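You operate a simulated robot arm through the tools that you are given. There is no shell and no other tool.

Carry out the task below with a simulated two-armed robot. There is one attempt and no reset: what you move stays moved.

Task
Zero the thickness gauge on the metal block: it must read 30.0 mm.
Fine: carriage out again, block back where it stood.

It is judged by the outcome, as a careful person would: the job done as asked, and still so three seconds after it is handed in. It fails if anything else is knocked over, pushed out of place, dropped, spilled or broken.

Robot
Two 7-joint arms with two-finger parallel grippers on one trunk that stands fixed in place. Base frame: the origin is at the foot of the trunk, x ahead of it, y to its left, z up; the work surface is at about z = 0.78. Lengths are in m, angles in degrees, forces in N, time in s.
The left shoulder is at [0.073, 0.182, 1.086], the right one opposite. With the tool pointing down near the work surface each hand reaches from about 0.3 to 0.76 m from the base axis, measured 20 degrees to its own side. Payload 3.91 kg a hand.
The TCP of each hand is the grasp point between the finger pads, 0.03 m short of the fingertips. In the tool frame z runs along the fingers and y along their closing line. Largest opening 0.11 m; finger width 0.02, thickness 0.01; the body of the gripper, 0.048 by 0.112 m, starts 0.055 m behind the TCP.
Orientation is told as [roll, pitch, yaw] about the base's x, y, z axes, in that order, counted from this pose: with the fingers straight down and closing along the base's y, the tool's x points along the base's -x, its y along +y and its z along -z.

Tools
- The arms move only by the tool play_rows. It takes "left_rows", "right_rows" or both (then of equal length, played together; a hand with none holds still); each is one flat list of numbers, 7 for each row, row after row: the finger opening in m, from 0 to 0.11, then the shift along the base's x, y, z in m, then the turn, a rotation vector about the base's x, y, z in degrees. In form: [jaw, tx, ty, tz, wx, wy, wz, jaw, tx, ty, tz, wx, wy, wz, ...]. A call has 1 to 20 rows; each row shifts and turns the commanded pose from where the row before left it. Rows are played at 5 a second. More than 0.05 m and 8.6 degrees between two rows, or a gripper value outside its range, and nothing of the call is played. A pose out of reach is approached as far as the arm can. The call stops where the force on the tool passes 50 N (or 10 N more than at its start, if that is more) or the arm is blocked; 0.2 s more then pass. Each finger travels about 0.072 m/s and halts on what it meets, pressing with about 40 N; the grip force reading is that of the motor and also rises with nothing between the fingers. The clock runs only during rows and for 0.2 s after the last one: add rows that do not move to give the fingers time. The reply holds the time, the measured pose of the TCP, the force on the tool along the base axes, the opening and the grip force, in the units named above and with some noise, with the torque about the TCP (base axes, N m) and any sound that the robot's microphone picked up, and new pictures: "show" is both (left out), scene, wrist or none (wrist: the cameras of the hands that moved).
- Cameras (640 x 400 px; columns grow to the right, rows downward): "scene" is now at [0.2155, 0.0252, 1.2741]; the picture's right is [0.27, -0.96, 0.00], its down [-0.54, -0.15, -0.83] and it looks along [0.79, 0.22, -0.56] (base axes); focal length 214 px, centre (320, 200). "left" rides on the left gripper at [0.072, -0.017, -0.103] in its tool frame; the picture's right is [0.23, 0.97, 0.00], its down [-0.76, 0.18, -0.62] and it looks along [-0.61, 0.14, 0.78] (tool axes); focal length 222 px, centre (320, 200). "right" rides on the right gripper at [0.072, 0.017, -0.103] in its tool frame; the picture's right is [-0.23, 0.97, 0.00], its down [-0.76, -0.18, -0.62] and it looks along [-0.61, -0.14, 0.78] (tool axes); focal length 222 px, centre (320, 200).
- raise_lower(by): moves the trunk up (or, below 0, down) by that many m; the arms and the scene camera ride with it, the base frame stays. It gives what a move gives, with no picture.
- turn_head(pan, tilt): turns the head with the scene camera to pan (to the left, within 80 degrees either way) and tilt (down, from -29 to 69), counted from straight ahead of the robot (the tilt from the chest, where the trunk bows). It gives what a move gives, and a new picture of the scene camera.
- measure_at(camera, pixels): for up to 12 pixels [column, row] of the newest picture of that camera ("zoom" is the newest enlarged one), the place [x, y, z] in the base frame of the surface seen there, good to about 0.002 m. It takes no simulated time.
- inspect(camera, box): a new picture of the part [left, top, right, bottom] of that camera's present view, enlarged. It takes no simulated time.
- hand_in(): hands the job in; it is judged then, once.

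Leave the grippers open and the arms clear of the work at the hand-in unless told otherwise.

The tools are called after ">>>" as name(argument=value, ...) on one line, values as JSON. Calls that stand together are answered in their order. play_rows: Moves the arms, as the interface text tells. Its arguments: {"type":"object","properties":{"left_rows":{"type":"array","items":{"type":"number"}},"right_rows":{"type":"array","items":{"type":"number"}},"show":{"type":"string","enum":["both","scene","wrist","none"]}},"required":[]} The other tools are called the same way: raise_lower (by) moves the trunk up or down; turn_head (pan, tilt) turns the head that bears the scene camera; measure_at (camera, pixels) gives the place of the surface under pixels of a picture; inspect (camera, box) takes an enlarged picture of a part of a camera's view; hand_in () hands the job in.

At the start:

```text
time_s: 0.0
left_ee_pos: [0.5048, 0.3625, 1.1029]
left_ee_rot: [0.1, 0.0, 0.1]
left_ft_force: [-0.5, 1.0, 0.5]
left_torque: [0.01, 0.03, -0.03]
left_gripper_width: 0.11
left_finger_force: 0.0
right_ee_pos: [0.4321, -0.0273, 1.1904]
right_ee_rot: [0.0, 0.0, -0.1]
right_ft_force: [1.0, 0.7, -0.5]
right_torque: [0.02, 0.0, -0.01]
right_gripper_width: 0.1098
right_finger_force: 0.0
trunk travel left (down, up): [-0.35, 0.164]
head pan, tilt (commanded): [15.7, 34.4]
```

scene: 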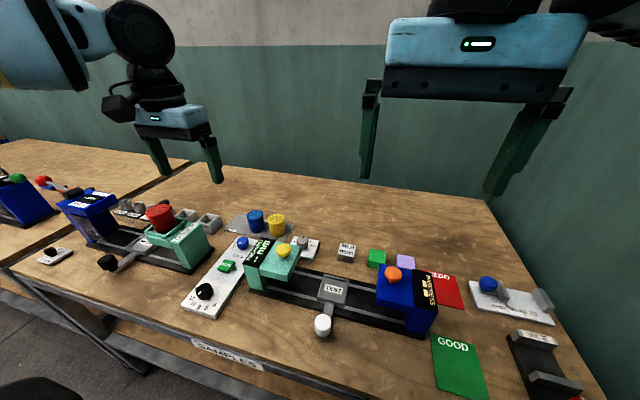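
right: 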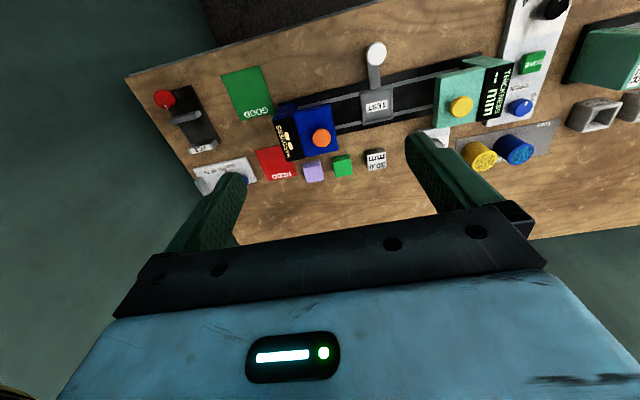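
left: 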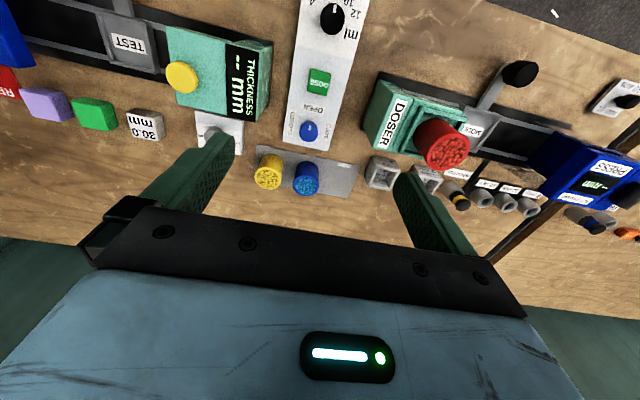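

I see a bench with a thickness gauge (teal box, yellow button), a carriage marked TEST with a white knob on a track, a hardness tester (blue), a "30.0 mm" metal block, and other things. I'll look closer first.

>>> inspect(camera="scene", box=[230, 220, 450, 358])

>>> inspect(camera="right", box=[240, 20, 560, 220])

>>> inspect(camera="left", box=[0, 0, 360, 225])

```text
2.90 times, centred on (340, 289) of scene
```

zoom: 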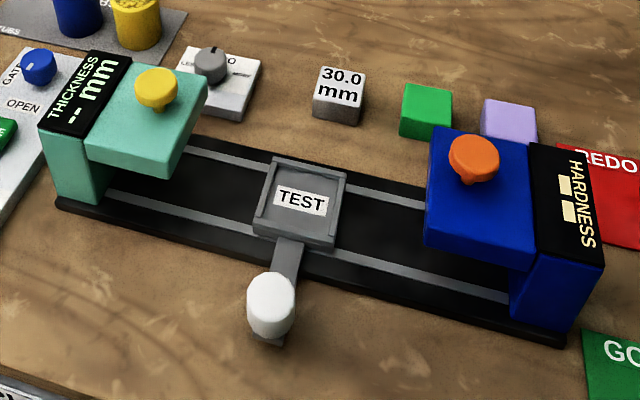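

```text
2.00 times, centred on (400, 120) of right
```

zoom: 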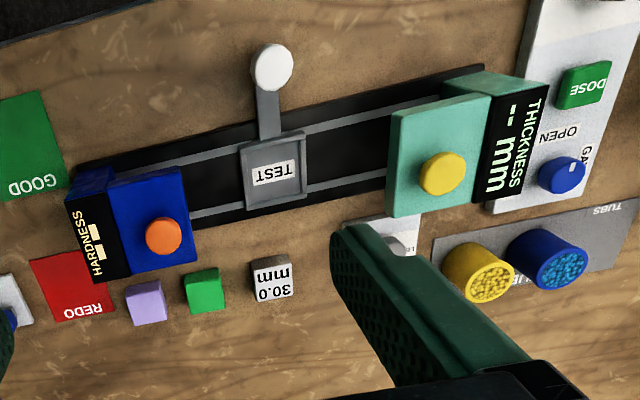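

```text
1.78 times, centred on (180, 112) of left
```

zoom: 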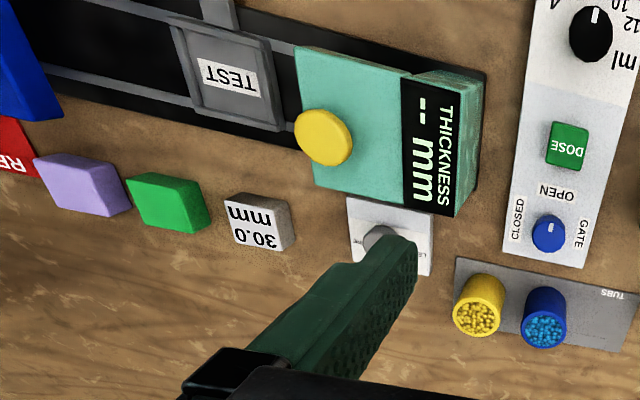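

Near the gauge, at about (303,242), there is a small white panel with a grey knob, perhaps the zero adjuster. I'll zoom in on it and on other labels.

>>> inspect(camera="scene", box=[275, 220, 365, 276])

>>> inspect(camera="scene", box=[180, 200, 310, 320])

>>> inspect(camera="scene", box=[420, 260, 590, 400])

>>> inspect(camera="scene", box=[20, 170, 220, 290])

>>> inspect(camera="left", box=[180, 90, 260, 160])

```text
7.11 times, centred on (320, 248) of scene
```

zoom: 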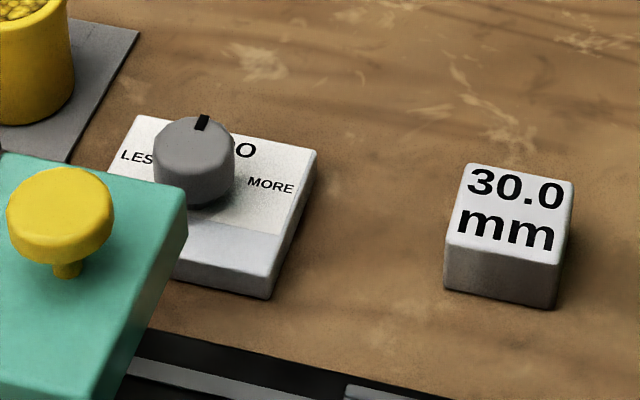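

```text
3.33 times, centred on (245, 260) of scene
```

zoom: 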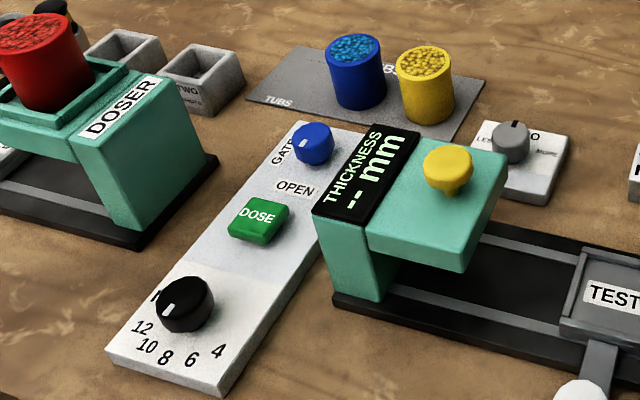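

```text
2.86 times, centred on (505, 330) of scene
```

zoom: 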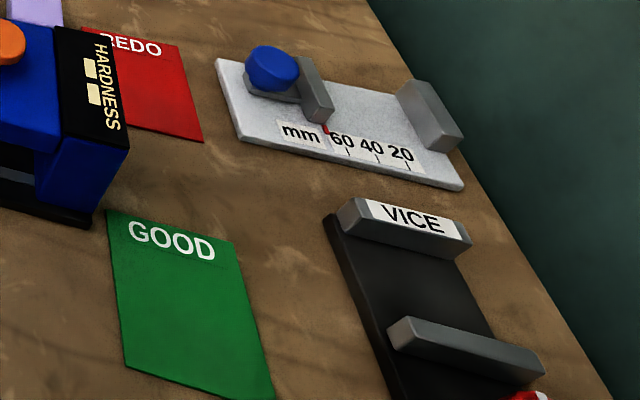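

```text
3.20 times, centred on (120, 230) of scene
```

zoom: 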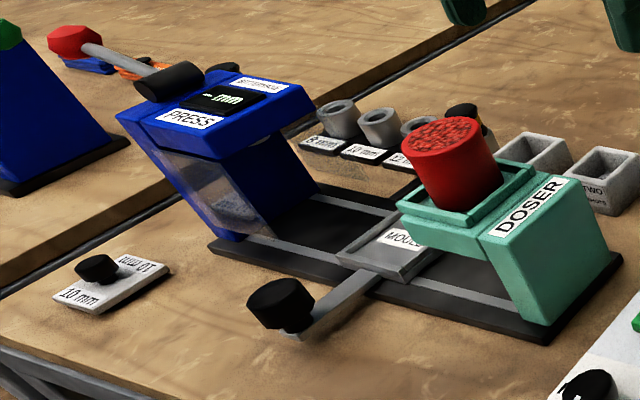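

```text
5.71 times, centred on (220, 125) of left
```

zoom: 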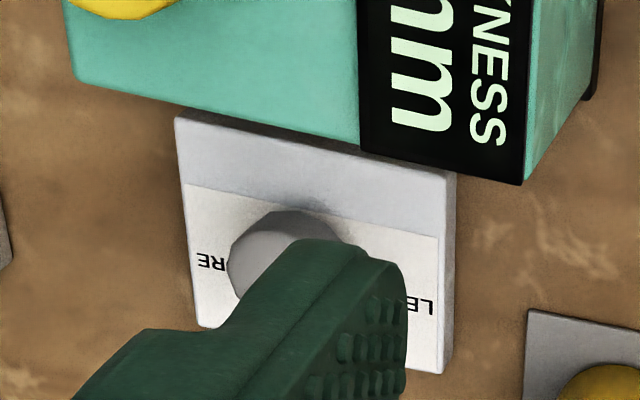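

The plan: place the "30.0 mm" block on the TEST carriage, slide it under the thickness gauge, press yellow, adjust the ZERO knob, repeat until 30.0, then restore. Now I'll measure places in the scene picture.

>>> measure_at(camera="scene", pixels=[[346, 249], [303, 240], [284, 250], [333, 290], [323, 319], [272, 250], [262, 273], [330, 312], [385, 297], [295, 280], [346, 259], [310, 252]])

>>> measure_at(camera="right", pixels=[[376, 155], [368, 150], [384, 150], [385, 164], [368, 168], [376, 53], [376, 105], [461, 107], [321, 138], [343, 165], [430, 80], [376, 75]])

>>> measure_at(camera="left", pixels=[[181, 77], [127, 43], [145, 124], [130, 115], [158, 111], [215, 125], [160, 60], [230, 60], [205, 20], [217, 130], [240, 150], [203, 115]])

```text
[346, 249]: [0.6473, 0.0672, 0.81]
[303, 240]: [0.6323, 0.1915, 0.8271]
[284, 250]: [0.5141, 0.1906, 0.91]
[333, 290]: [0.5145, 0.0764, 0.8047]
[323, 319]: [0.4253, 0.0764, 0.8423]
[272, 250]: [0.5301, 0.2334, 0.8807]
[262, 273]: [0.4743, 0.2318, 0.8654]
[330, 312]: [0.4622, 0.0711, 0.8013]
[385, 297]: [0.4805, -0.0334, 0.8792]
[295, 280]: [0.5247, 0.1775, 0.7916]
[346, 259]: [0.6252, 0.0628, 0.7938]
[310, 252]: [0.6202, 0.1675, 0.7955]
```

```text
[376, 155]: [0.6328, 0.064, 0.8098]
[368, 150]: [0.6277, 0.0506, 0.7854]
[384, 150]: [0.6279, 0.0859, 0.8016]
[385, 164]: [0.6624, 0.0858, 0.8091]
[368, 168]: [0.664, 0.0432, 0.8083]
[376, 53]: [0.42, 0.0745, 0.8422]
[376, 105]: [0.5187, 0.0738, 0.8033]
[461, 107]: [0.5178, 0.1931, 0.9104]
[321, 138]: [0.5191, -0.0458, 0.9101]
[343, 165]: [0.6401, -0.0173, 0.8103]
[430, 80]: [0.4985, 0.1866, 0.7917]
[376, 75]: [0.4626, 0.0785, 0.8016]
```

```text
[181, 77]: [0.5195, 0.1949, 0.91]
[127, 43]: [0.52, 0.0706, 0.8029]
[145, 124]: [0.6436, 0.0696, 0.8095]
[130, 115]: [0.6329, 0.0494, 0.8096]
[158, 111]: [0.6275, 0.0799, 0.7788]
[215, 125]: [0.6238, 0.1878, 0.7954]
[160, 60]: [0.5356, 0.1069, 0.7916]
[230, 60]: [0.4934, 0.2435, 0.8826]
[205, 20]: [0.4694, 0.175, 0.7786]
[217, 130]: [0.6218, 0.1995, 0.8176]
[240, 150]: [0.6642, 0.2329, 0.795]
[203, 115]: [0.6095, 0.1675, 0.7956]
```

I need finer geometry for the block, the tray and the knobs. I'll zoom into the block and measure its corners, then the tray.

>>> inspect(camera="right", box=[352, 140, 400, 176])

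>>> measure_at(camera="zoom", pixels=[[200, 160], [430, 160], [200, 240], [430, 240], [320, 200], [200, 320], [430, 320], [320, 120], [320, 320], [150, 240], [480, 240], [320, 60]])

>>> inspect(camera="right", box=[350, 80, 405, 130])

>>> measure_at(camera="zoom", pixels=[[320, 200], [200, 200], [440, 200], [160, 200], [480, 200], [320, 300], [320, 330], [320, 120], [320, 90], [520, 200], [120, 200], [320, 60]])

```text
11.11 times, centred on (376, 158) of right
```

zoom: 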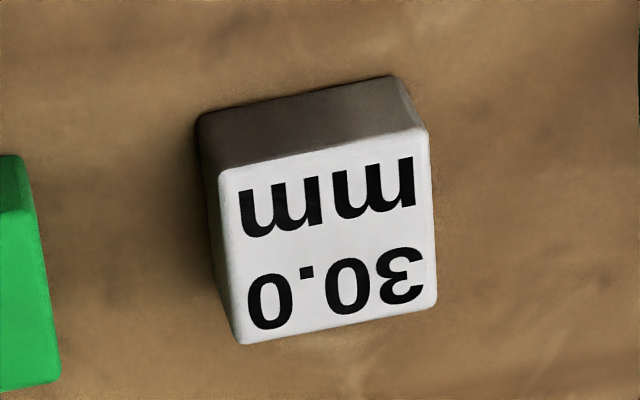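

```text
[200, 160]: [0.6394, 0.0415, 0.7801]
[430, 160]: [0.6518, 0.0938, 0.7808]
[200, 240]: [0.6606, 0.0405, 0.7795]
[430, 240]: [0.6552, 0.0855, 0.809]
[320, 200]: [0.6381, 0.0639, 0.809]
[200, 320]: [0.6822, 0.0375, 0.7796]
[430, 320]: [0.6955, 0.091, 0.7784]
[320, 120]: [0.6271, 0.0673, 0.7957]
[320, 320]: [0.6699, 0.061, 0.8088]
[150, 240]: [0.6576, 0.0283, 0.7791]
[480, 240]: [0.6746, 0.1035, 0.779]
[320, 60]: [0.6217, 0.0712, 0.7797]
```

```text
8.00 times, centred on (378, 105) of right
```

zoom: 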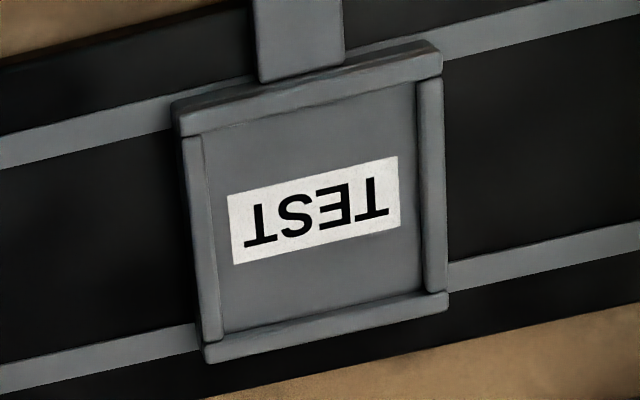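

```text
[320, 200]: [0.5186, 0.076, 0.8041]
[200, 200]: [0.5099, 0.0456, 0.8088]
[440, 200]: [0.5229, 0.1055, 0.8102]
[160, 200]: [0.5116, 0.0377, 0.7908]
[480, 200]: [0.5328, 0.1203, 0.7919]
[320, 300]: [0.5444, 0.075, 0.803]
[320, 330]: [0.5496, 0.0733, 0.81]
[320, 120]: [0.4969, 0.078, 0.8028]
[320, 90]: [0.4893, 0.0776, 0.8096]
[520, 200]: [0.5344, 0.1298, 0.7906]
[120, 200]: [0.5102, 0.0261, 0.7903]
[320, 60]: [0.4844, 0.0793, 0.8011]
```

The tray floor is at about z 0.803 with a rim at 0.81, inner size about 0.05. I'll measure the block's top corners to get its exact pose and yaw.

>>> inspect(camera="right", box=[352, 140, 400, 170])

>>> inspect(camera="left", box=[115, 95, 175, 150])

```text
13.33 times, centred on (376, 155) of right
```

zoom: 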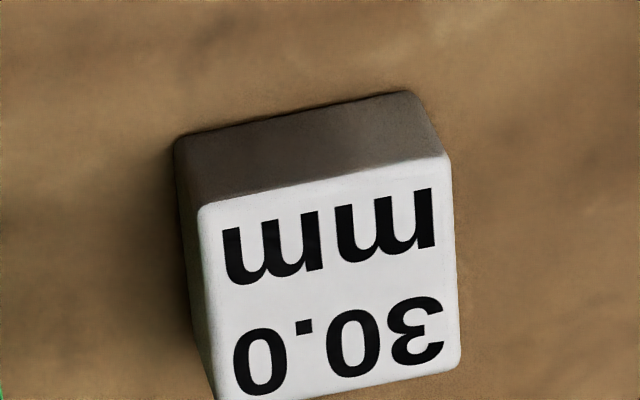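

```text
7.27 times, centred on (145, 122) of left
```

zoom: 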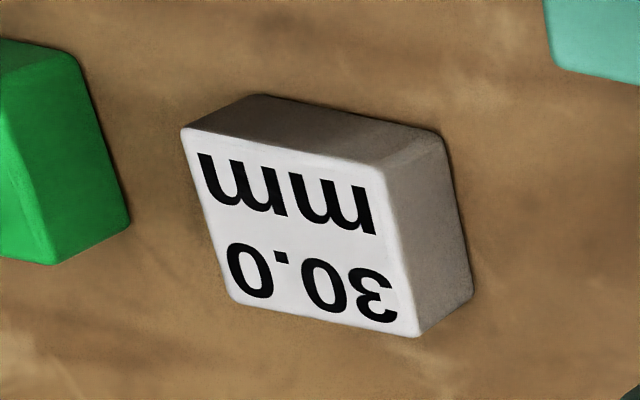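

>>> measure_at(camera="zoom", pixels=[[192, 138], [380, 175], [415, 330], [240, 297], [290, 155], [400, 250], [330, 312], [215, 215], [300, 235]])

>>> turn_head(pan=8, tilt=42)

```text
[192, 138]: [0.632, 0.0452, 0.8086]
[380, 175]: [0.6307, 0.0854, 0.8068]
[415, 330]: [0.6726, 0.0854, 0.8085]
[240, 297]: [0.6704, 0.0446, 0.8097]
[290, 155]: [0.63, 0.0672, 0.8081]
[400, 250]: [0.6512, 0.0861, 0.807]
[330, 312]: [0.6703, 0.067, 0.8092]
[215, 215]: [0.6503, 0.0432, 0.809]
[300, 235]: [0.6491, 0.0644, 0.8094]
```

```text
time_s: 0.7
left_ee_pos: [0.5037, 0.3624, 1.1022]
left_ee_rot: [0.0, 0.1, 0.0]
left_ft_force: [-0.1, -1.0, 0.7]
left_torque: [0.02, 0.03, -0.01]
left_gripper_width: 0.11
left_finger_force: 0.1
right_ee_pos: [0.4308, -0.0275, 1.19]
right_ee_rot: [0.0, 0.0, 0.0]
right_ft_force: [0.3, -0.6, 0.5]
right_torque: [0.01, 0.02, -0.01]
right_gripper_width: 0.11
right_finger_force: 0.1
trunk travel left (down, up): [-0.35, 0.164]
head pan, tilt (commanded): [8.0, 42.0]
```

scene: 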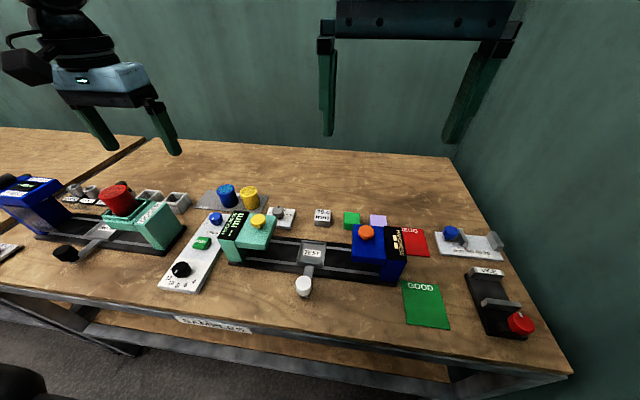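

The block is about 0.042 square, 0.03 high, centred near (0.651, 0.065), yaw about 0. Now I measure the gauge head's extents, the ZERO knob and the tubs for clearances.

>>> inspect(camera="scene", box=[200, 175, 360, 300])

>>> measure_at(camera="zoom", pixels=[[230, 170], [245, 285], [300, 165], [170, 275], [320, 145], [335, 165], [200, 85], [235, 200], [270, 240], [295, 215], [320, 165], [300, 190]])

>>> inspect(camera="left", box=[150, 20, 330, 200])

```text
3.20 times, centred on (280, 238) of scene
```

zoom: 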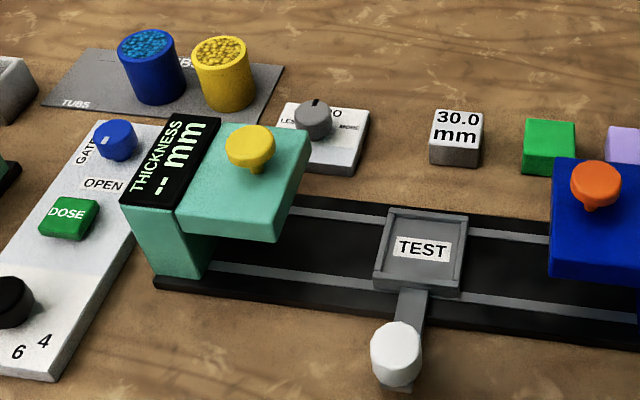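

```text
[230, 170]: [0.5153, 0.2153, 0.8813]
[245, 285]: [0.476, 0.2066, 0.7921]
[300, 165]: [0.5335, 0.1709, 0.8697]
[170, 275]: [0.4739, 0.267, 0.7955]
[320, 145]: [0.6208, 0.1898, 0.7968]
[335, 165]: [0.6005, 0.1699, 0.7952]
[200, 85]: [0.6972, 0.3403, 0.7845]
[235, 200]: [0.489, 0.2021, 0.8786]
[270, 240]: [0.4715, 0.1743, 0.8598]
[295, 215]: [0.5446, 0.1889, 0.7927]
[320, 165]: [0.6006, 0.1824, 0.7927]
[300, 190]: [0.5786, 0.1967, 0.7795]
```

```text
2.22 times, centred on (240, 110) of left
```

zoom: 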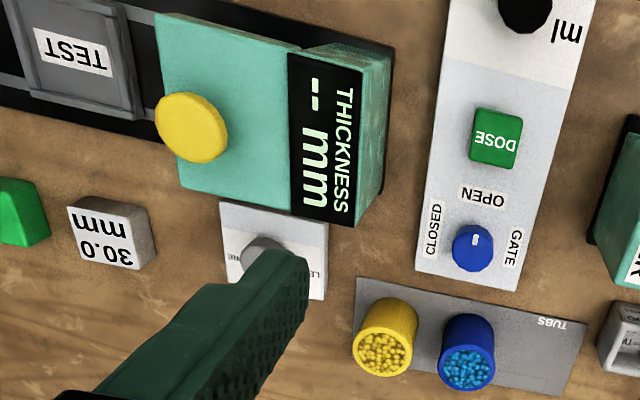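

I measure the gauge head's corners and the tub tops in this left zoom.

>>> measure_at(camera="zoom", pixels=[[162, 30], [185, 180], [160, 80], [292, 60], [285, 205], [360, 210], [385, 60], [370, 340], [400, 310], [260, 245], [120, 50], [190, 130]])

>>> inspect(camera="right", box=[240, 40, 560, 240])

```text
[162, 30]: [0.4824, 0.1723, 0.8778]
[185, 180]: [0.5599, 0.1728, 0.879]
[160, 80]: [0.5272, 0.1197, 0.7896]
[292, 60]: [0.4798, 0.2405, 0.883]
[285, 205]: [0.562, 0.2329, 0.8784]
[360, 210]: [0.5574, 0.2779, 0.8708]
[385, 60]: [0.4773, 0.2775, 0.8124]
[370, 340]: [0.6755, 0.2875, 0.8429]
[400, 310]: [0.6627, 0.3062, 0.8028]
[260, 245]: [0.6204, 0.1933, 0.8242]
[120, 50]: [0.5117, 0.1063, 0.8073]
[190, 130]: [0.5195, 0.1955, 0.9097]
```

```text
2.00 times, centred on (400, 140) of right
```

zoom: 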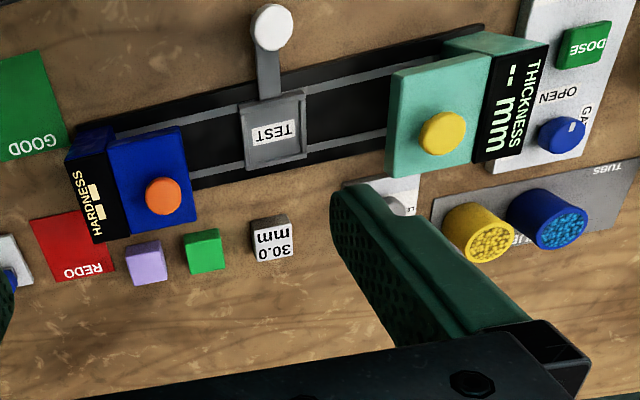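

The gauge head spans x 0.478–0.563, y 0.17–0.28, top z 0.88; button at (0.518, 0.194, 0.91); yellow tub near y 0.29. Now I move the right hand aside (‑y) and bring the left hand above the block.

>>> play_rows(left_rows=[0.09, 0.0184, -0.0371, -0.019, 0, 0, 0, 0.08, 0.0184, -0.0371, -0.019, 0, 0, 0, 0.07, 0.0184, -0.0371, -0.019, 0, 0, 0, 0.066, 0.0184, -0.0371, -0.019, 0, 0, 0, 0.066, 0.0184, -0.0371, -0.019, 0, 0, 0, 0.066, 0.0184, -0.0371, -0.019, 0, 0, 0, 0.066, 0.0184, -0.0371, -0.019, 0, 0, 0, 0.066, 0.0185, -0.0377, -0.0192, 0, 0, 0, 0.066, 0, 0, 0, 0, 0, 0], right_rows=[0.11, 0, -0.025, 0, 0, 0, 0, 0.11, 0, -0.025, 0, 0, 0, 0, 0.11, 0, -0.025, 0, 0, 0, 0, 0.11, 0, -0.025, 0, 0, 0, 0, 0.11, 0, -0.025, 0, 0, 0, 0, 0.11, 0, -0.025, 0, 0, 0, 0, 0.11, 0, -0.025, 0, 0, 0, 0, 0.11, 0, -0.025, 0, 0, 0, 0, 0.11, 0, 0, 0, 0, 0, 0], show="both")

```text
time_s: 2.7
left_ee_pos: [0.593, 0.2164, 1.0047]
left_ee_rot: [-0.4, 0.3, 0.0]
left_ft_force: [0.7, -0.5, -0.3]
left_torque: [0.0, 0.0, 0.01]
left_gripper_width: 0.066
left_finger_force: 0.0
left hand out of reach, approached as far as the arm can: row 5, 6, 7, 8
right_ee_pos: [0.4384, -0.2163, 1.1881]
right_ee_rot: [-0.7, 0.5, 0.3]
right_ft_force: [0.3, -0.9, -0.6]
right_torque: [0.03, 0.01, -0.02]
right_gripper_width: 0.1098
right_finger_force: 0.0
trunk travel left (down, up): [-0.35, 0.164]
head pan, tilt (commanded): [8.0, 42.0]
```

scene: 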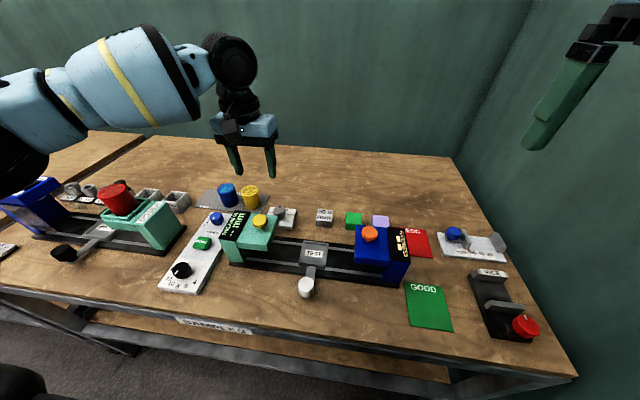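
right: 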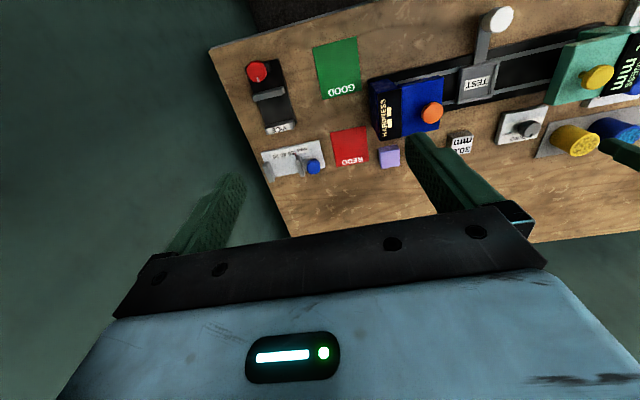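
left: 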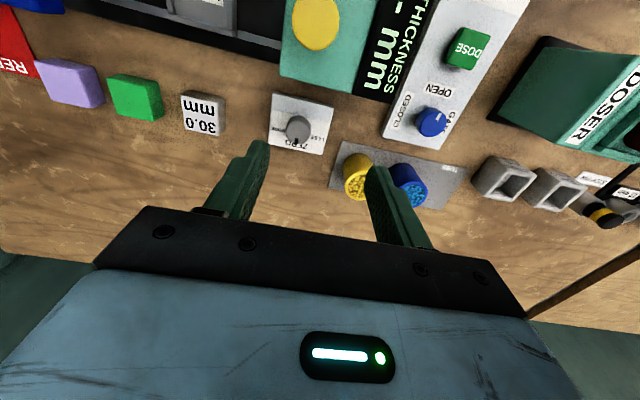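

The left hand stopped at (0.593, 0.216, 1.005), reported out of reach in rows 5–8. I'll play a still row to see whether it settles and where it counts from.

>>> play_rows(left_rows=[0.066, 0, 0, 0, 0, 0, 0, 0.066, 0, 0, 0, 0, 0, 0], show="none")

```text
time_s: 3.3
left_ee_pos: [0.5923, 0.2161, 1.005]
left_ee_rot: [-0.3, 0.2, 0.0]
left_ft_force: [-0.5, -0.9, 1.0]
left_torque: [-0.02, -0.02, 0.01]
left_gripper_width: 0.0662
left_finger_force: 0.0
right_ee_pos: [0.437, -0.2156, 1.1895]
right_ee_rot: [-0.6, 0.3, 0.3]
right_ft_force: [-0.2, -0.6, -0.8]
right_torque: [0.01, 0.03, 0.0]
right_gripper_width: 0.11
right_finger_force: 0.1
trunk travel left (down, up): [-0.35, 0.164]
head pan, tilt (commanded): [8.0, 42.0]
```

The commanded pose now matches. The reach is said to be better near the surface, so I'll go down first (z to about 0.93) and then toward −y; nothing below exceeds 0.85 there.

>>> play_rows(left_rows=[0.066, 0, 0, -0.04, 0, 0, 0, 0.066, 0, 0, -0.035, 0, 0, 0, 0.066, 0, -0.02, 0, 0, 0, 0, 0.066, 0, -0.02, 0, 0, 0, 0, 0.066, 0, 0, 0, 0, 0, 0], show="none")

```text
time_s: 4.5
left_ee_pos: [0.5926, 0.2025, 0.9305]
left_ee_rot: [-0.5, 0.1, 0.1]
left_ft_force: [0.4, -0.3, 0.1]
left_torque: [0.0, -0.02, 0.01]
left_gripper_width: 0.066
left_finger_force: 0.1
left hand out of reach, approached as far as the arm can: row 3, 4
right_ee_pos: [0.4371, -0.2155, 1.19]
right_ee_rot: [-0.6, 0.3, 0.2]
right_ft_force: [0.0, 0.1, 0.5]
right_torque: [-0.04, 0.02, 0.01]
right_gripper_width: 0.1099
right_finger_force: 0.1
trunk travel left (down, up): [-0.35, 0.164]
head pan, tilt (commanded): [8.0, 42.0]
```

The left hand stops near y 0.20 with yaw 0, perhaps from a wrist limit. I'll test whether turning the yaw (−16°) lets it go further to −y.

>>> play_rows(left_rows=[0.066, 0, 0, 0, 0, 0, -8, 0.066, 0, 0, 0, 0, 0, -8, 0.066, 0, -0.02, 0, 0, 0, 0, 0.066, 0, -0.02, 0, 0, 0, 0, 0.066, 0, 0, 0, 0, 0, 0], show="scene")

```text
time_s: 5.7
left_ee_pos: [0.5926, 0.2033, 0.931]
left_ee_rot: [-0.5, 0.1, -16.0]
left_ft_force: [-0.3, -0.1, -0.1]
left_torque: [0.01, 0.01, 0.04]
left_gripper_width: 0.0659
left_finger_force: 0.1
left hand out of reach, approached as far as the arm can: row 3, 4
right_ee_pos: [0.4366, -0.2155, 1.1906]
right_ee_rot: [-0.6, 0.2, 0.3]
right_ft_force: [0.5, 0.6, -0.2]
right_torque: [0.04, -0.01, 0.01]
right_gripper_width: 0.1099
right_finger_force: 0.1
trunk travel left (down, up): [-0.35, 0.164]
head pan, tilt (commanded): [8.0, 42.0]
```

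scene: 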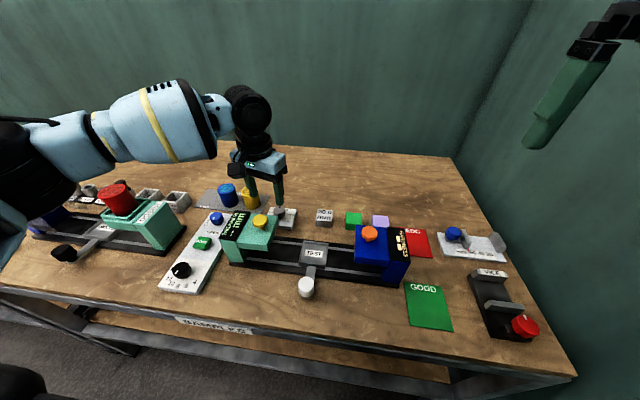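

Yaw is not the limit. I'll retreat the left hand to its side, and try the right hand toward the block instead.

>>> play_rows(left_rows=[0.066, 0, 0.0, 0.04, 0, 0, 8, 0.066, 0, 0.03, 0.03, 0, 0, 8, 0.066, -0.01, 0.04, 0.01, 0, 0, 0, 0.066, -0.01, 0.04, 0, 0, 0, 0, 0.066, -0.02, 0.03, 0, 0, 0, 0, 0.066, -0.02, 0.02, 0, 0, 0, 0, 0.066, 0, 0, 0, 0, 0, 0], right_rows=[0.07, 0.02, 0.035, -0.02, 0, 0, 0, 0.07, 0.02, 0.035, -0.02, 0, 0, 0, 0.07, 0.025, 0.035, -0.02, 0, 0, 0, 0.07, 0.025, 0.035, -0.02, 0, 0, 0, 0.07, 0.025, 0.035, -0.02, 0, 0, 0, 0.07, 0.025, 0.035, -0.02, 0, 0, 0, 0.07, 0, 0, 0, 0, 0, 0], show="scene")

```text
time_s: 7.3
left_ee_pos: [0.5257, 0.3581, 1.0161]
left_ee_rot: [0.0, 0.0, 0.0]
left_ft_force: [-0.6, -0.2, -0.1]
left_torque: [0.0, 0.05, -0.02]
left_gripper_width: 0.0663
left_finger_force: 0.0
left hand out of reach, approached as far as the arm can: row 1
right_ee_pos: [0.5706, -0.0176, 1.0694]
right_ee_rot: [0.0, -0.1, 0.0]
right_ft_force: [-0.9, -1.0, 0.0]
right_torque: [0.01, 0.0, 0.0]
right_gripper_width: 0.0702
right_finger_force: 0.0
trunk travel left (down, up): [-0.35, 0.164]
head pan, tilt (commanded): [8.0, 42.0]
```

scene: 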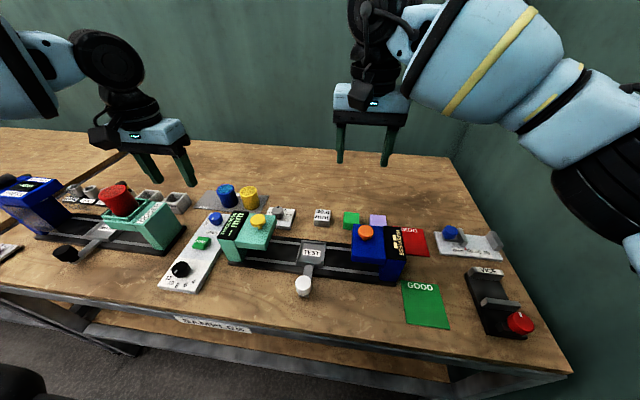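

The right hand reaches (0.571, −0.018, 1.069) without complaint. I continue it to above the block at (0.651, 0.065, 0.95).

>>> play_rows(right_rows=[0.066, 0.02, 0.0207, -0.03, 0, 0, 0, 0.066, 0.02, 0.0207, -0.03, 0, 0, 0, 0.066, 0.02, 0.0207, -0.03, 0, 0, 0, 0.066, 0.02, 0.0207, -0.03, 0, 0, 0, 0.066, 0, 0, 0, 0, 0, 0], show="both")

```text
time_s: 8.4
left_ee_pos: [0.5259, 0.3603, 1.0155]
left_ee_rot: [-0.1, 0.0, 0.0]
left_ft_force: [-0.2, 1.1, -0.5]
left_torque: [-0.02, -0.03, 0.01]
left_gripper_width: 0.0661
left_finger_force: 0.0
right_ee_pos: [0.6722, -0.0208, 0.9567]
right_ee_rot: [1.0, -0.1, -7.9]
right_ft_force: [-0.2, 1.0, 0.2]
right_torque: [-0.02, 0.01, 0.01]
right_gripper_width: 0.0658
right_finger_force: 0.0
right hand out of reach, approached as far as the arm can: row 4
trunk travel left (down, up): [-0.35, 0.164]
head pan, tilt (commanded): [8.0, 42.0]
stopped in row 5 (right hand): the arm was blocked; the commanded pose is now the measured one
```

scene: 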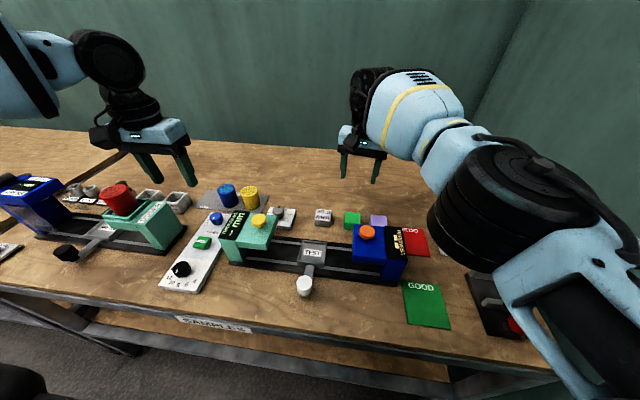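
right: 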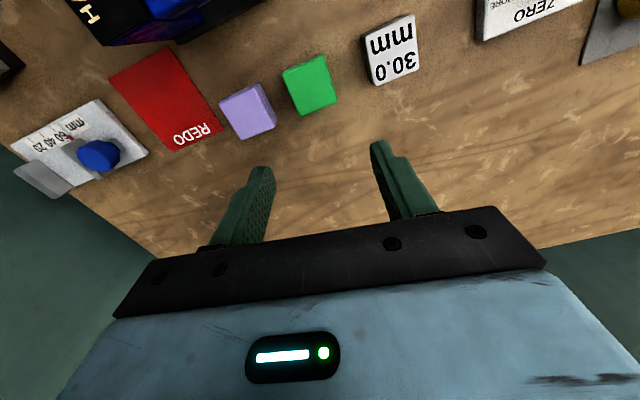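

The right arm was blocked at y −0.02 (yaw slipped −8°), so it can't get there in this posture. I back it off up and to the right, restoring its yaw, and look at the scene.

>>> play_rows(right_rows=[0.066, -0.03, 0.0, 0.03, 0, 0, 0, 0.066, -0.03, 0, 0.035, 0, 0, 4, 0.066, -0.03, 0, 0.035, 0, 0, 3.9, 0.066, -0.03, -0.01, 0.03, 0, 0, 0, 0.066, 0, 0, 0, 0, 0, 0], show="scene")

```text
time_s: 9.6
left_ee_pos: [0.527, 0.3583, 1.0157]
left_ee_rot: [0.0, 0.0, -0.2]
left_ft_force: [0.3, -1.1, 0.5]
left_torque: [-0.02, 0.01, 0.0]
left_gripper_width: 0.0661
left_finger_force: 0.1
right_ee_pos: [0.5518, -0.0343, 1.0875]
right_ee_rot: [1.1, -0.2, 0.2]
right_ft_force: [-0.7, 0.4, -0.7]
right_torque: [0.02, 0.03, -0.03]
right_gripper_width: 0.0662
right_finger_force: 0.0
trunk travel left (down, up): [-0.35, 0.164]
head pan, tilt (commanded): [8.0, 42.0]
```

scene: 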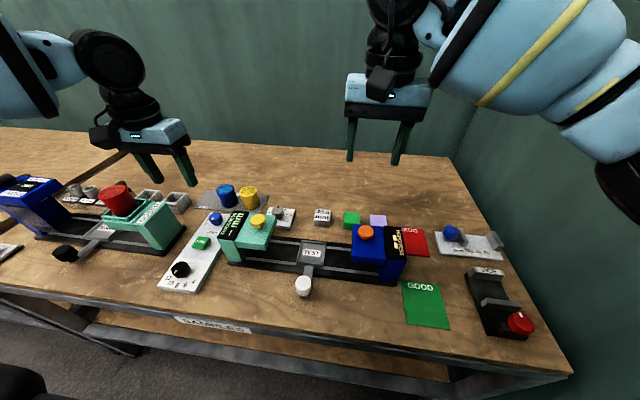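

Nothing was disturbed. I send the right hand back to the side and test the left hand by going −y at a smaller x (0.42), well above everything.

>>> play_rows(left_rows=[0.066, -0.025, -0.03, 0, 0, 0, 0, 0.066, -0.025, -0.03, 0, 0, 0, 0, 0.066, -0.025, -0.03, 0, 0, 0, 0, 0.066, -0.025, -0.03, 0, 0, 0, 0, 0.066, 0, -0.035, 0, 0, 0, 0, 0.066, 0, -0.035, 0, 0, 0, 0, 0.066, 0, -0.035, 0, 0, 0, 0, 0.066, 0, -0.035, 0, 0, 0, 0, 0.066, 0, 0, 0, 0, 0, 0], right_rows=[0.11, -0.02, -0.04, 0.02, 0, 0, 0, 0.11, -0.02, -0.04, 0.02, 0, 0, 0, 0.11, -0.02, -0.04, 0.02, 0, 0, 0, 0.11, -0.02, -0.04, 0.02, 0, 0, 0, 0.11, -0.02, -0.03, 0.02, 0, 0, 0, 0.11, -0.02, 0, 0, 0, 0, 0, 0.11, 0, 0, 0, 0, 0, 0, 0.11, 0, 0, 0, 0, 0, 0, 0.11, 0, 0, 0, 0, 0, 0], show="scene")

```text
time_s: 11.6
left_ee_pos: [0.4304, 0.1186, 1.0126]
left_ee_rot: [-0.4, 0.2, 0.0]
left_ft_force: [-0.6, 0.3, -0.1]
left_torque: [0.0, -0.03, 0.01]
left_gripper_width: 0.066
left_finger_force: 0.1
left hand out of reach, approached as far as the arm can: row 8
right_ee_pos: [0.4362, -0.209, 1.186]
right_ee_rot: [0.4, 0.2, 0.4]
right_ft_force: [0.5, 0.0, 1.2]
right_torque: [-0.04, 0.02, -0.01]
right_gripper_width: 0.1099
right_finger_force: 0.1
trunk travel left (down, up): [-0.35, 0.164]
head pan, tilt (commanded): [8.0, 42.0]
```

scene: 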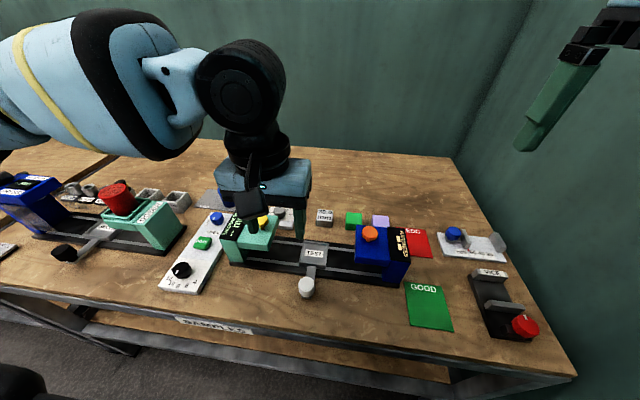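

At x 0.43 the left hand stops at y 0.119. It's a shoulder/elbow limit in this posture. I'll try raising the trunk so the hand works lower relative to the shoulder.

>>> raise_lower(by=0.15)

>>> play_rows(left_rows=[0.066, 0, 0, -0.045, 0, 0, 0, 0.066, 0, 0, -0.045, 0, 0, 0, 0.066, 0, 0, -0.045, 0, 0, 0, 0.066, 0, -0.02, 0, 0, 0, 0, 0.066, 0, -0.02, 0, 0, 0, 0, 0.066, 0, -0.02, 0, 0, 0, 0, 0.066, 0, 0, 0, 0, 0, 0], show="scene")

```text
time_s: 13.4
left_ee_pos: [0.3842, 0.1134, 1.2788]
left_ee_rot: [0.0, -15.8, 0.0]
left_ft_force: [0.0, -0.2, -0.4]
left_torque: [-0.03, 0.03, 0.01]
left_gripper_width: 0.0662
left_finger_force: 0.1
right_ee_pos: [0.4333, -0.2216, 1.3366]
right_ee_rot: [1.1, 0.0, 0.2]
right_ft_force: [-0.1, -0.3, 0.0]
right_torque: [0.01, 0.02, -0.02]
right_gripper_width: 0.11
right_finger_force: 0.1
trunk travel left (down, up): [-0.5, 0.014]
head pan, tilt (commanded): [8.0, 42.0]
```

```text
time_s: 15.0
left_ee_pos: [0.3851, 0.103, 1.1461]
left_ee_rot: [-0.2, -16.1, 0.1]
left_ft_force: [1.0, 1.1, 0.5]
left_torque: [0.01, -0.01, 0.01]
left_gripper_width: 0.0661
left_finger_force: 0.0
left hand out of reach, approached as far as the arm can: row 4, 5, 6
right_ee_pos: [0.4327, -0.2206, 1.337]
right_ee_rot: [1.2, -0.2, 0.3]
right_ft_force: [0.3, -0.9, -0.3]
right_torque: [-0.01, 0.01, 0.01]
right_gripper_width: 0.1104
right_finger_force: 0.0
trunk travel left (down, up): [-0.5, 0.014]
head pan, tilt (commanded): [8.0, 42.0]
```

scene: 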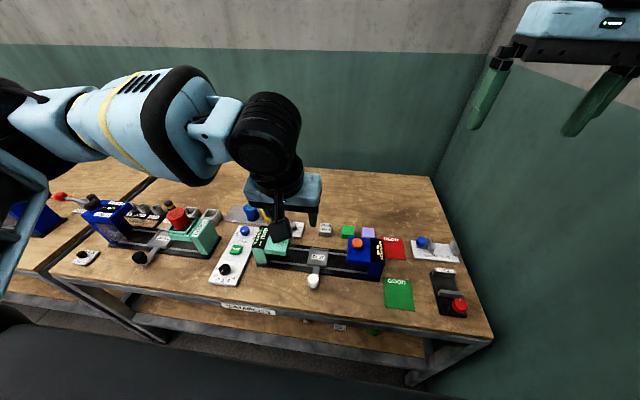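

The trunk is up, but the left hand pitched −16° on the way. I'll right its pitch, lower it to near z 0.97 and test −y again, staying at x 0.385–0.40, clear of the gauge head.

>>> play_rows(left_rows=[0.066, 0, 0, -0.03, 0, 8, 0, 0.066, 0, 0, -0.03, 0, 8, 0, 0.066, 0, 0, -0.045, 0, 0, 0, 0.066, 0, 0, -0.045, 0, 0, 0, 0.066, 0, -0.02, 0, 0, 0, 0, 0.066, 0, -0.02, 0, 0, 0, 0, 0.066, 0, -0.02, 0, 0, 0, 0, 0.066, 0, 0, 0, 0, 0, 0], show="scene")

```text
time_s: 16.8
left_ee_pos: [0.3685, 0.1235, 1.0211]
left_ee_rot: [-0.1, 0.0, 0.1]
left_ft_force: [0.1, -0.1, 0.2]
left_torque: [-0.01, 0.0, 0.01]
left_gripper_width: 0.066
left_finger_force: 0.0
left hand out of reach, approached as far as the arm can: row 1, 2, 3, 4, 5, 6, 7
right_ee_pos: [0.432, -0.2208, 1.3366]
right_ee_rot: [1.1, -0.2, 0.2]
right_ft_force: [-0.3, -0.4, -1.1]
right_torque: [0.01, 0.01, 0.04]
right_gripper_width: 0.1099
right_finger_force: 0.1
trunk travel left (down, up): [-0.5, 0.014]
head pan, tilt (commanded): [8.0, 42.0]
```

scene: 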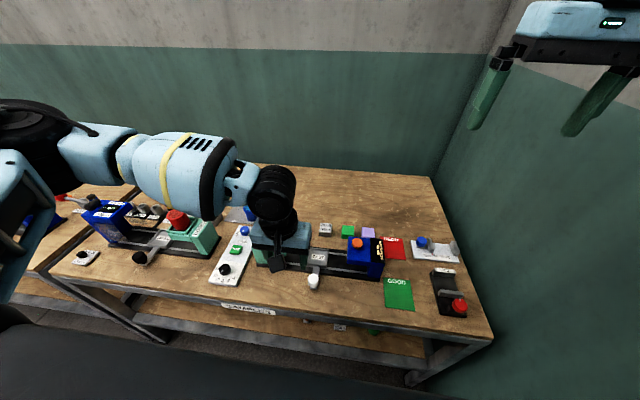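

To understand the postures, I'll turn the head to look at each arm's elbow.

>>> turn_head(pan=-45, tilt=20)

>>> turn_head(pan=50, tilt=25)

```text
time_s: 18.0
left_ee_pos: [0.3687, 0.1238, 1.0208]
left_ee_rot: [-0.1, 0.0, 0.0]
left_ft_force: [0.1, 0.6, -0.9]
left_torque: [0.01, -0.01, -0.02]
left_gripper_width: 0.0661
left_finger_force: 0.0
right_ee_pos: [0.4312, -0.2219, 1.3372]
right_ee_rot: [1.0, -0.1, 0.2]
right_ft_force: [-0.5, 0.1, -0.5]
right_torque: [-0.03, -0.03, 0.04]
right_gripper_width: 0.11
right_finger_force: 0.0
trunk travel left (down, up): [-0.5, 0.014]
head pan, tilt (commanded): [-45.0, 20.0]
```

scene: 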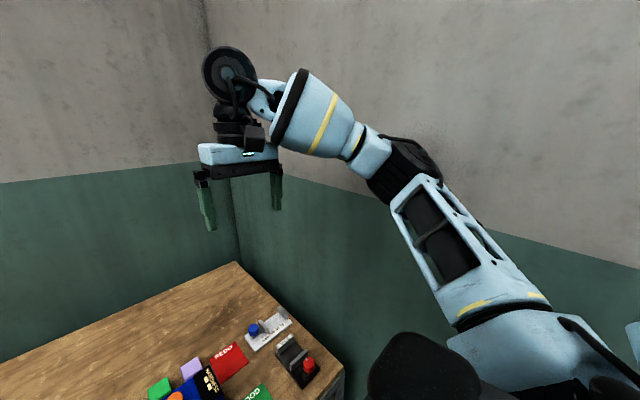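

```text
time_s: 19.7
left_ee_pos: [0.368, 0.1226, 1.0211]
left_ee_rot: [-0.1, 0.0, 0.0]
left_ft_force: [-0.1, -0.3, -0.3]
left_torque: [0.0, 0.01, 0.0]
left_gripper_width: 0.0661
left_finger_force: 0.0
right_ee_pos: [0.4305, -0.2203, 1.3374]
right_ee_rot: [1.2, -0.2, 0.2]
right_ft_force: [-0.1, -0.7, 0.3]
right_torque: [-0.01, -0.02, -0.02]
right_gripper_width: 0.1099
right_finger_force: 0.0
trunk travel left (down, up): [-0.5, 0.014]
head pan, tilt (commanded): [50.0, 25.0]
```

scene: 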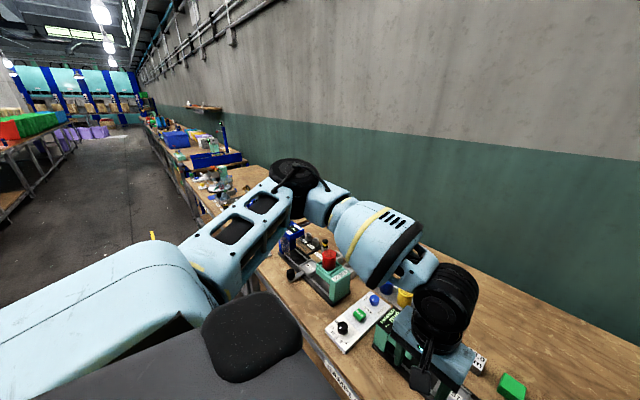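

Both elbows are out to the sides. With the trunk up, I'll now test reaching further forward (x to 0.55) and then −y, staying at z ≥ 1.0.

>>> turn_head(pan=8, tilt=45)

>>> play_rows(left_rows=[0.066, 0.04, 0.0, 0, 0, 0, 0, 0.066, 0.04, 0, 0, 0, 0, 0, 0.066, 0.04, 0, 0, 0, 0, 0, 0.066, 0.04, 0, 0, 0, 0, 0, 0.066, 0, -0.02, 0, 0, 0, 0, 0.066, 0, -0.02, 0, 0, 0, 0, 0.066, 0, -0.02, 0, 0, 0, 0, 0.066, 0, 0, 0, 0, 0, 0], show="scene")

```text
time_s: 20.8
left_ee_pos: [0.3684, 0.1244, 1.0214]
left_ee_rot: [-0.2, 0.0, 0.0]
left_ft_force: [-0.2, 0.1, 0.4]
left_torque: [0.03, 0.01, -0.03]
left_gripper_width: 0.0663
left_finger_force: 0.0
right_ee_pos: [0.4322, -0.2203, 1.3364]
right_ee_rot: [1.0, -0.3, 0.3]
right_ft_force: [-0.9, -0.4, 0.0]
right_torque: [-0.01, 0.0, 0.0]
right_gripper_width: 0.1101
right_finger_force: 0.0
trunk travel left (down, up): [-0.5, 0.014]
head pan, tilt (commanded): [8.0, 45.0]
```

scene: 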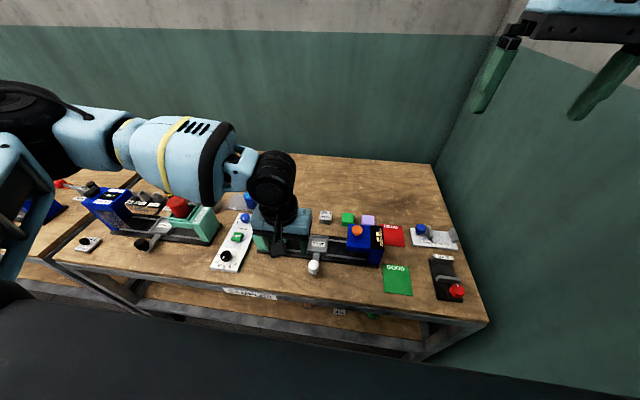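

```text
time_s: 22.6
left_ee_pos: [0.4689, 0.1568, 1.0497]
left_ee_rot: [-0.2, -0.2, -0.1]
left_ft_force: [0.3, 0.2, 0.0]
left_torque: [-0.01, 0.0, 0.03]
left_gripper_width: 0.066
left_finger_force: 0.1
left hand out of reach, approached as far as the arm can: row 1, 2, 3, 4, 5, 6, 7
right_ee_pos: [0.4321, -0.2214, 1.3368]
right_ee_rot: [1.0, -0.2, 0.1]
right_ft_force: [0.8, -0.3, -0.2]
right_torque: [0.02, -0.04, -0.01]
right_gripper_width: 0.1102
right_finger_force: 0.1
trunk travel left (down, up): [-0.5, 0.014]
head pan, tilt (commanded): [8.0, 45.0]
```

scene: 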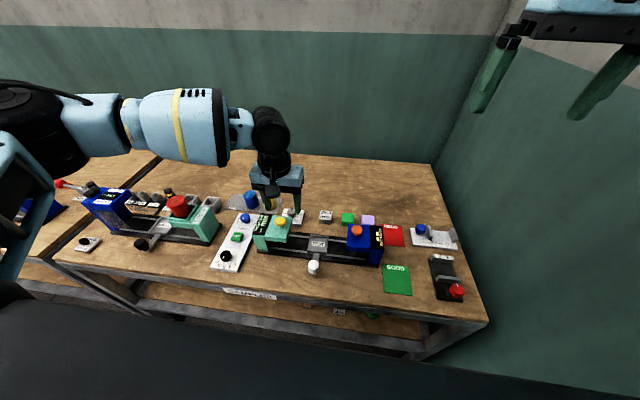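

Still limited. Since only the wrist centre seems limited, I'll test tilting the tool (roll −24°, fingers pointing toward −y) and then going −y, at z 1.05 clear of everything.

>>> play_rows(left_rows=[0.066, 0, 0, 0, -8, 0, 0, 0.066, 0, 0, 0, -8, 0, 0, 0.066, 0, 0, 0, -8, 0, 0, 0.066, 0, -0.02, 0, 0, 0, 0, 0.066, 0, -0.02, 0, 0, 0, 0, 0.066, 0, -0.02, 0, 0, 0, 0, 0.066, 0, -0.02, 0, 0, 0, 0, 0.066, 0, 0, 0, 0, 0, 0], show="scene")

```text
time_s: 24.4
left_ee_pos: [0.4641, 0.0807, 1.0519]
left_ee_rot: [-24.2, -0.2, 0.1]
left_ft_force: [0.0, 0.5, 0.1]
left_torque: [0.02, 0.02, -0.02]
left_gripper_width: 0.0661
left_finger_force: 0.1
left hand out of reach, approached as far as the arm can: row 7
right_ee_pos: [0.4311, -0.2216, 1.3373]
right_ee_rot: [1.2, -0.2, 0.1]
right_ft_force: [-0.4, -1.0, -0.6]
right_torque: [-0.01, 0.03, -0.02]
right_gripper_width: 0.1099
right_finger_force: 0.0
trunk travel left (down, up): [-0.5, 0.014]
head pan, tilt (commanded): [8.0, 45.0]
```

scene: 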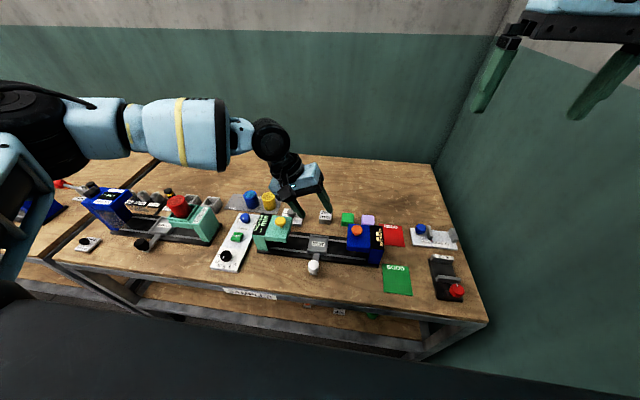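

Tilting by −24° gained 0.076 m in y, so it is the wrist centre that is limited (about 0.19 m above the TCP). I'll look at the left arm and measure elbow and wrist to understand the posture.

>>> turn_head(pan=45, tilt=30)

```text
time_s: 25.4
left_ee_pos: [0.4655, 0.0825, 1.0509]
left_ee_rot: [-24.2, -0.1, 0.0]
left_ft_force: [0.5, -0.1, 0.3]
left_torque: [-0.02, 0.01, 0.06]
left_gripper_width: 0.0663
left_finger_force: 0.1
right_ee_pos: [0.4329, -0.2217, 1.3365]
right_ee_rot: [1.1, -0.2, 0.2]
right_ft_force: [-0.7, -0.5, -0.1]
right_torque: [-0.03, 0.0, -0.01]
right_gripper_width: 0.1102
right_finger_force: 0.1
trunk travel left (down, up): [-0.5, 0.014]
head pan, tilt (commanded): [45.0, 30.0]
```

scene: 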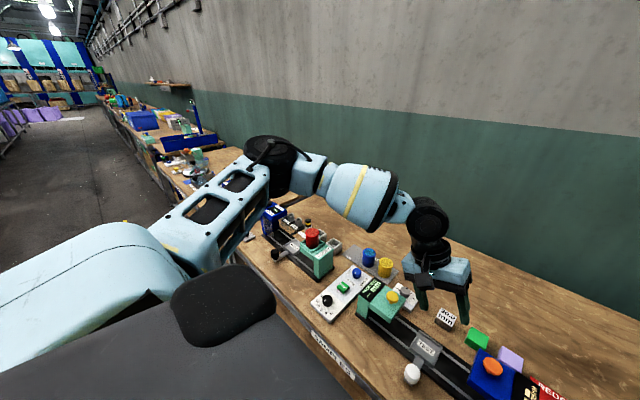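

>>> measure_at(camera="scene", pixels=[[100, 260], [175, 250], [195, 220], [250, 185], [275, 160], [285, 150], [325, 180], [370, 195], [400, 205], [428, 215], [435, 245], [445, 268]])

```text
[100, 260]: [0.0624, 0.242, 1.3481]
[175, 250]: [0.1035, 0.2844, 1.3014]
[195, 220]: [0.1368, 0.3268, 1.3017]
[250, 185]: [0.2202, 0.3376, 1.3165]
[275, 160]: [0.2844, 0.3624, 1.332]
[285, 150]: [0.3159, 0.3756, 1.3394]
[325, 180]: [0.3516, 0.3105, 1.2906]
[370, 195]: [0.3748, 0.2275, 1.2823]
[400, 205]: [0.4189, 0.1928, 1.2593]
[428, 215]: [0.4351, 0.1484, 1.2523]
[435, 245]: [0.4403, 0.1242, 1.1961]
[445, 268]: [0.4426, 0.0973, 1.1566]
```

The elbow is high and outward (about (0.31, 0.38, 1.29)), which explains the limit. The right arm began with its hand high and inward and could go further; I'll imitate this: raise the left hand high, un-tilt, bring it inward there, and later come forward and down.

>>> play_rows(left_rows=[0.066, 0, 0, 0.045, 0, 0, 0, 0.066, 0, 0, 0.045, 0, 0, 0, 0.066, 0, 0, 0.045, 0, 0, 0, 0.066, 0, 0, 0.045, 8, 0, 0, 0.066, 0, 0, 0.045, 8, 0, 0, 0.066, 0, 0, 0.045, 8, 0, 0, 0.066, -0.02, -0.02, 0, 0, 0, 0, 0.066, -0.02, -0.02, 0, 0, 0, 0, 0.066, 0, 0, 0, 0, 0, 0], show="scene")

```text
time_s: 27.4
left_ee_pos: [0.4258, 0.1483, 1.2976]
left_ee_rot: [-4.1, 0.0, 0.0]
left_ft_force: [-0.2, -1.4, -1.0]
left_torque: [-0.03, 0.0, 0.01]
left_gripper_width: 0.066
left_finger_force: 0.0
left hand out of reach, approached as far as the arm can: row 4, 5, 6
right_ee_pos: [0.433, -0.2202, 1.3364]
right_ee_rot: [1.0, 0.0, 0.3]
right_ft_force: [0.3, 0.0, -0.5]
right_torque: [0.0, 0.01, 0.02]
right_gripper_width: 0.11
right_finger_force: 0.0
trunk travel left (down, up): [-0.5, 0.014]
head pan, tilt (commanded): [45.0, 30.0]
```

scene: 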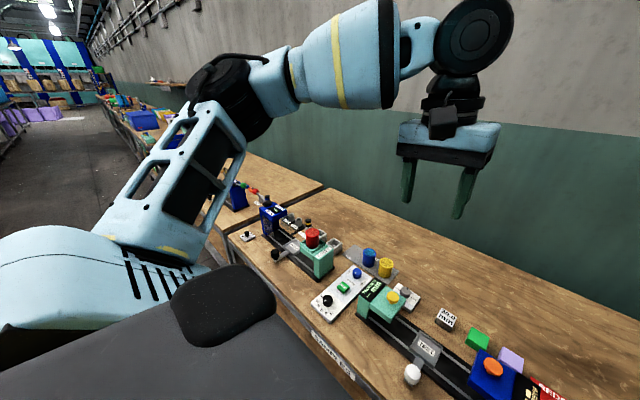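

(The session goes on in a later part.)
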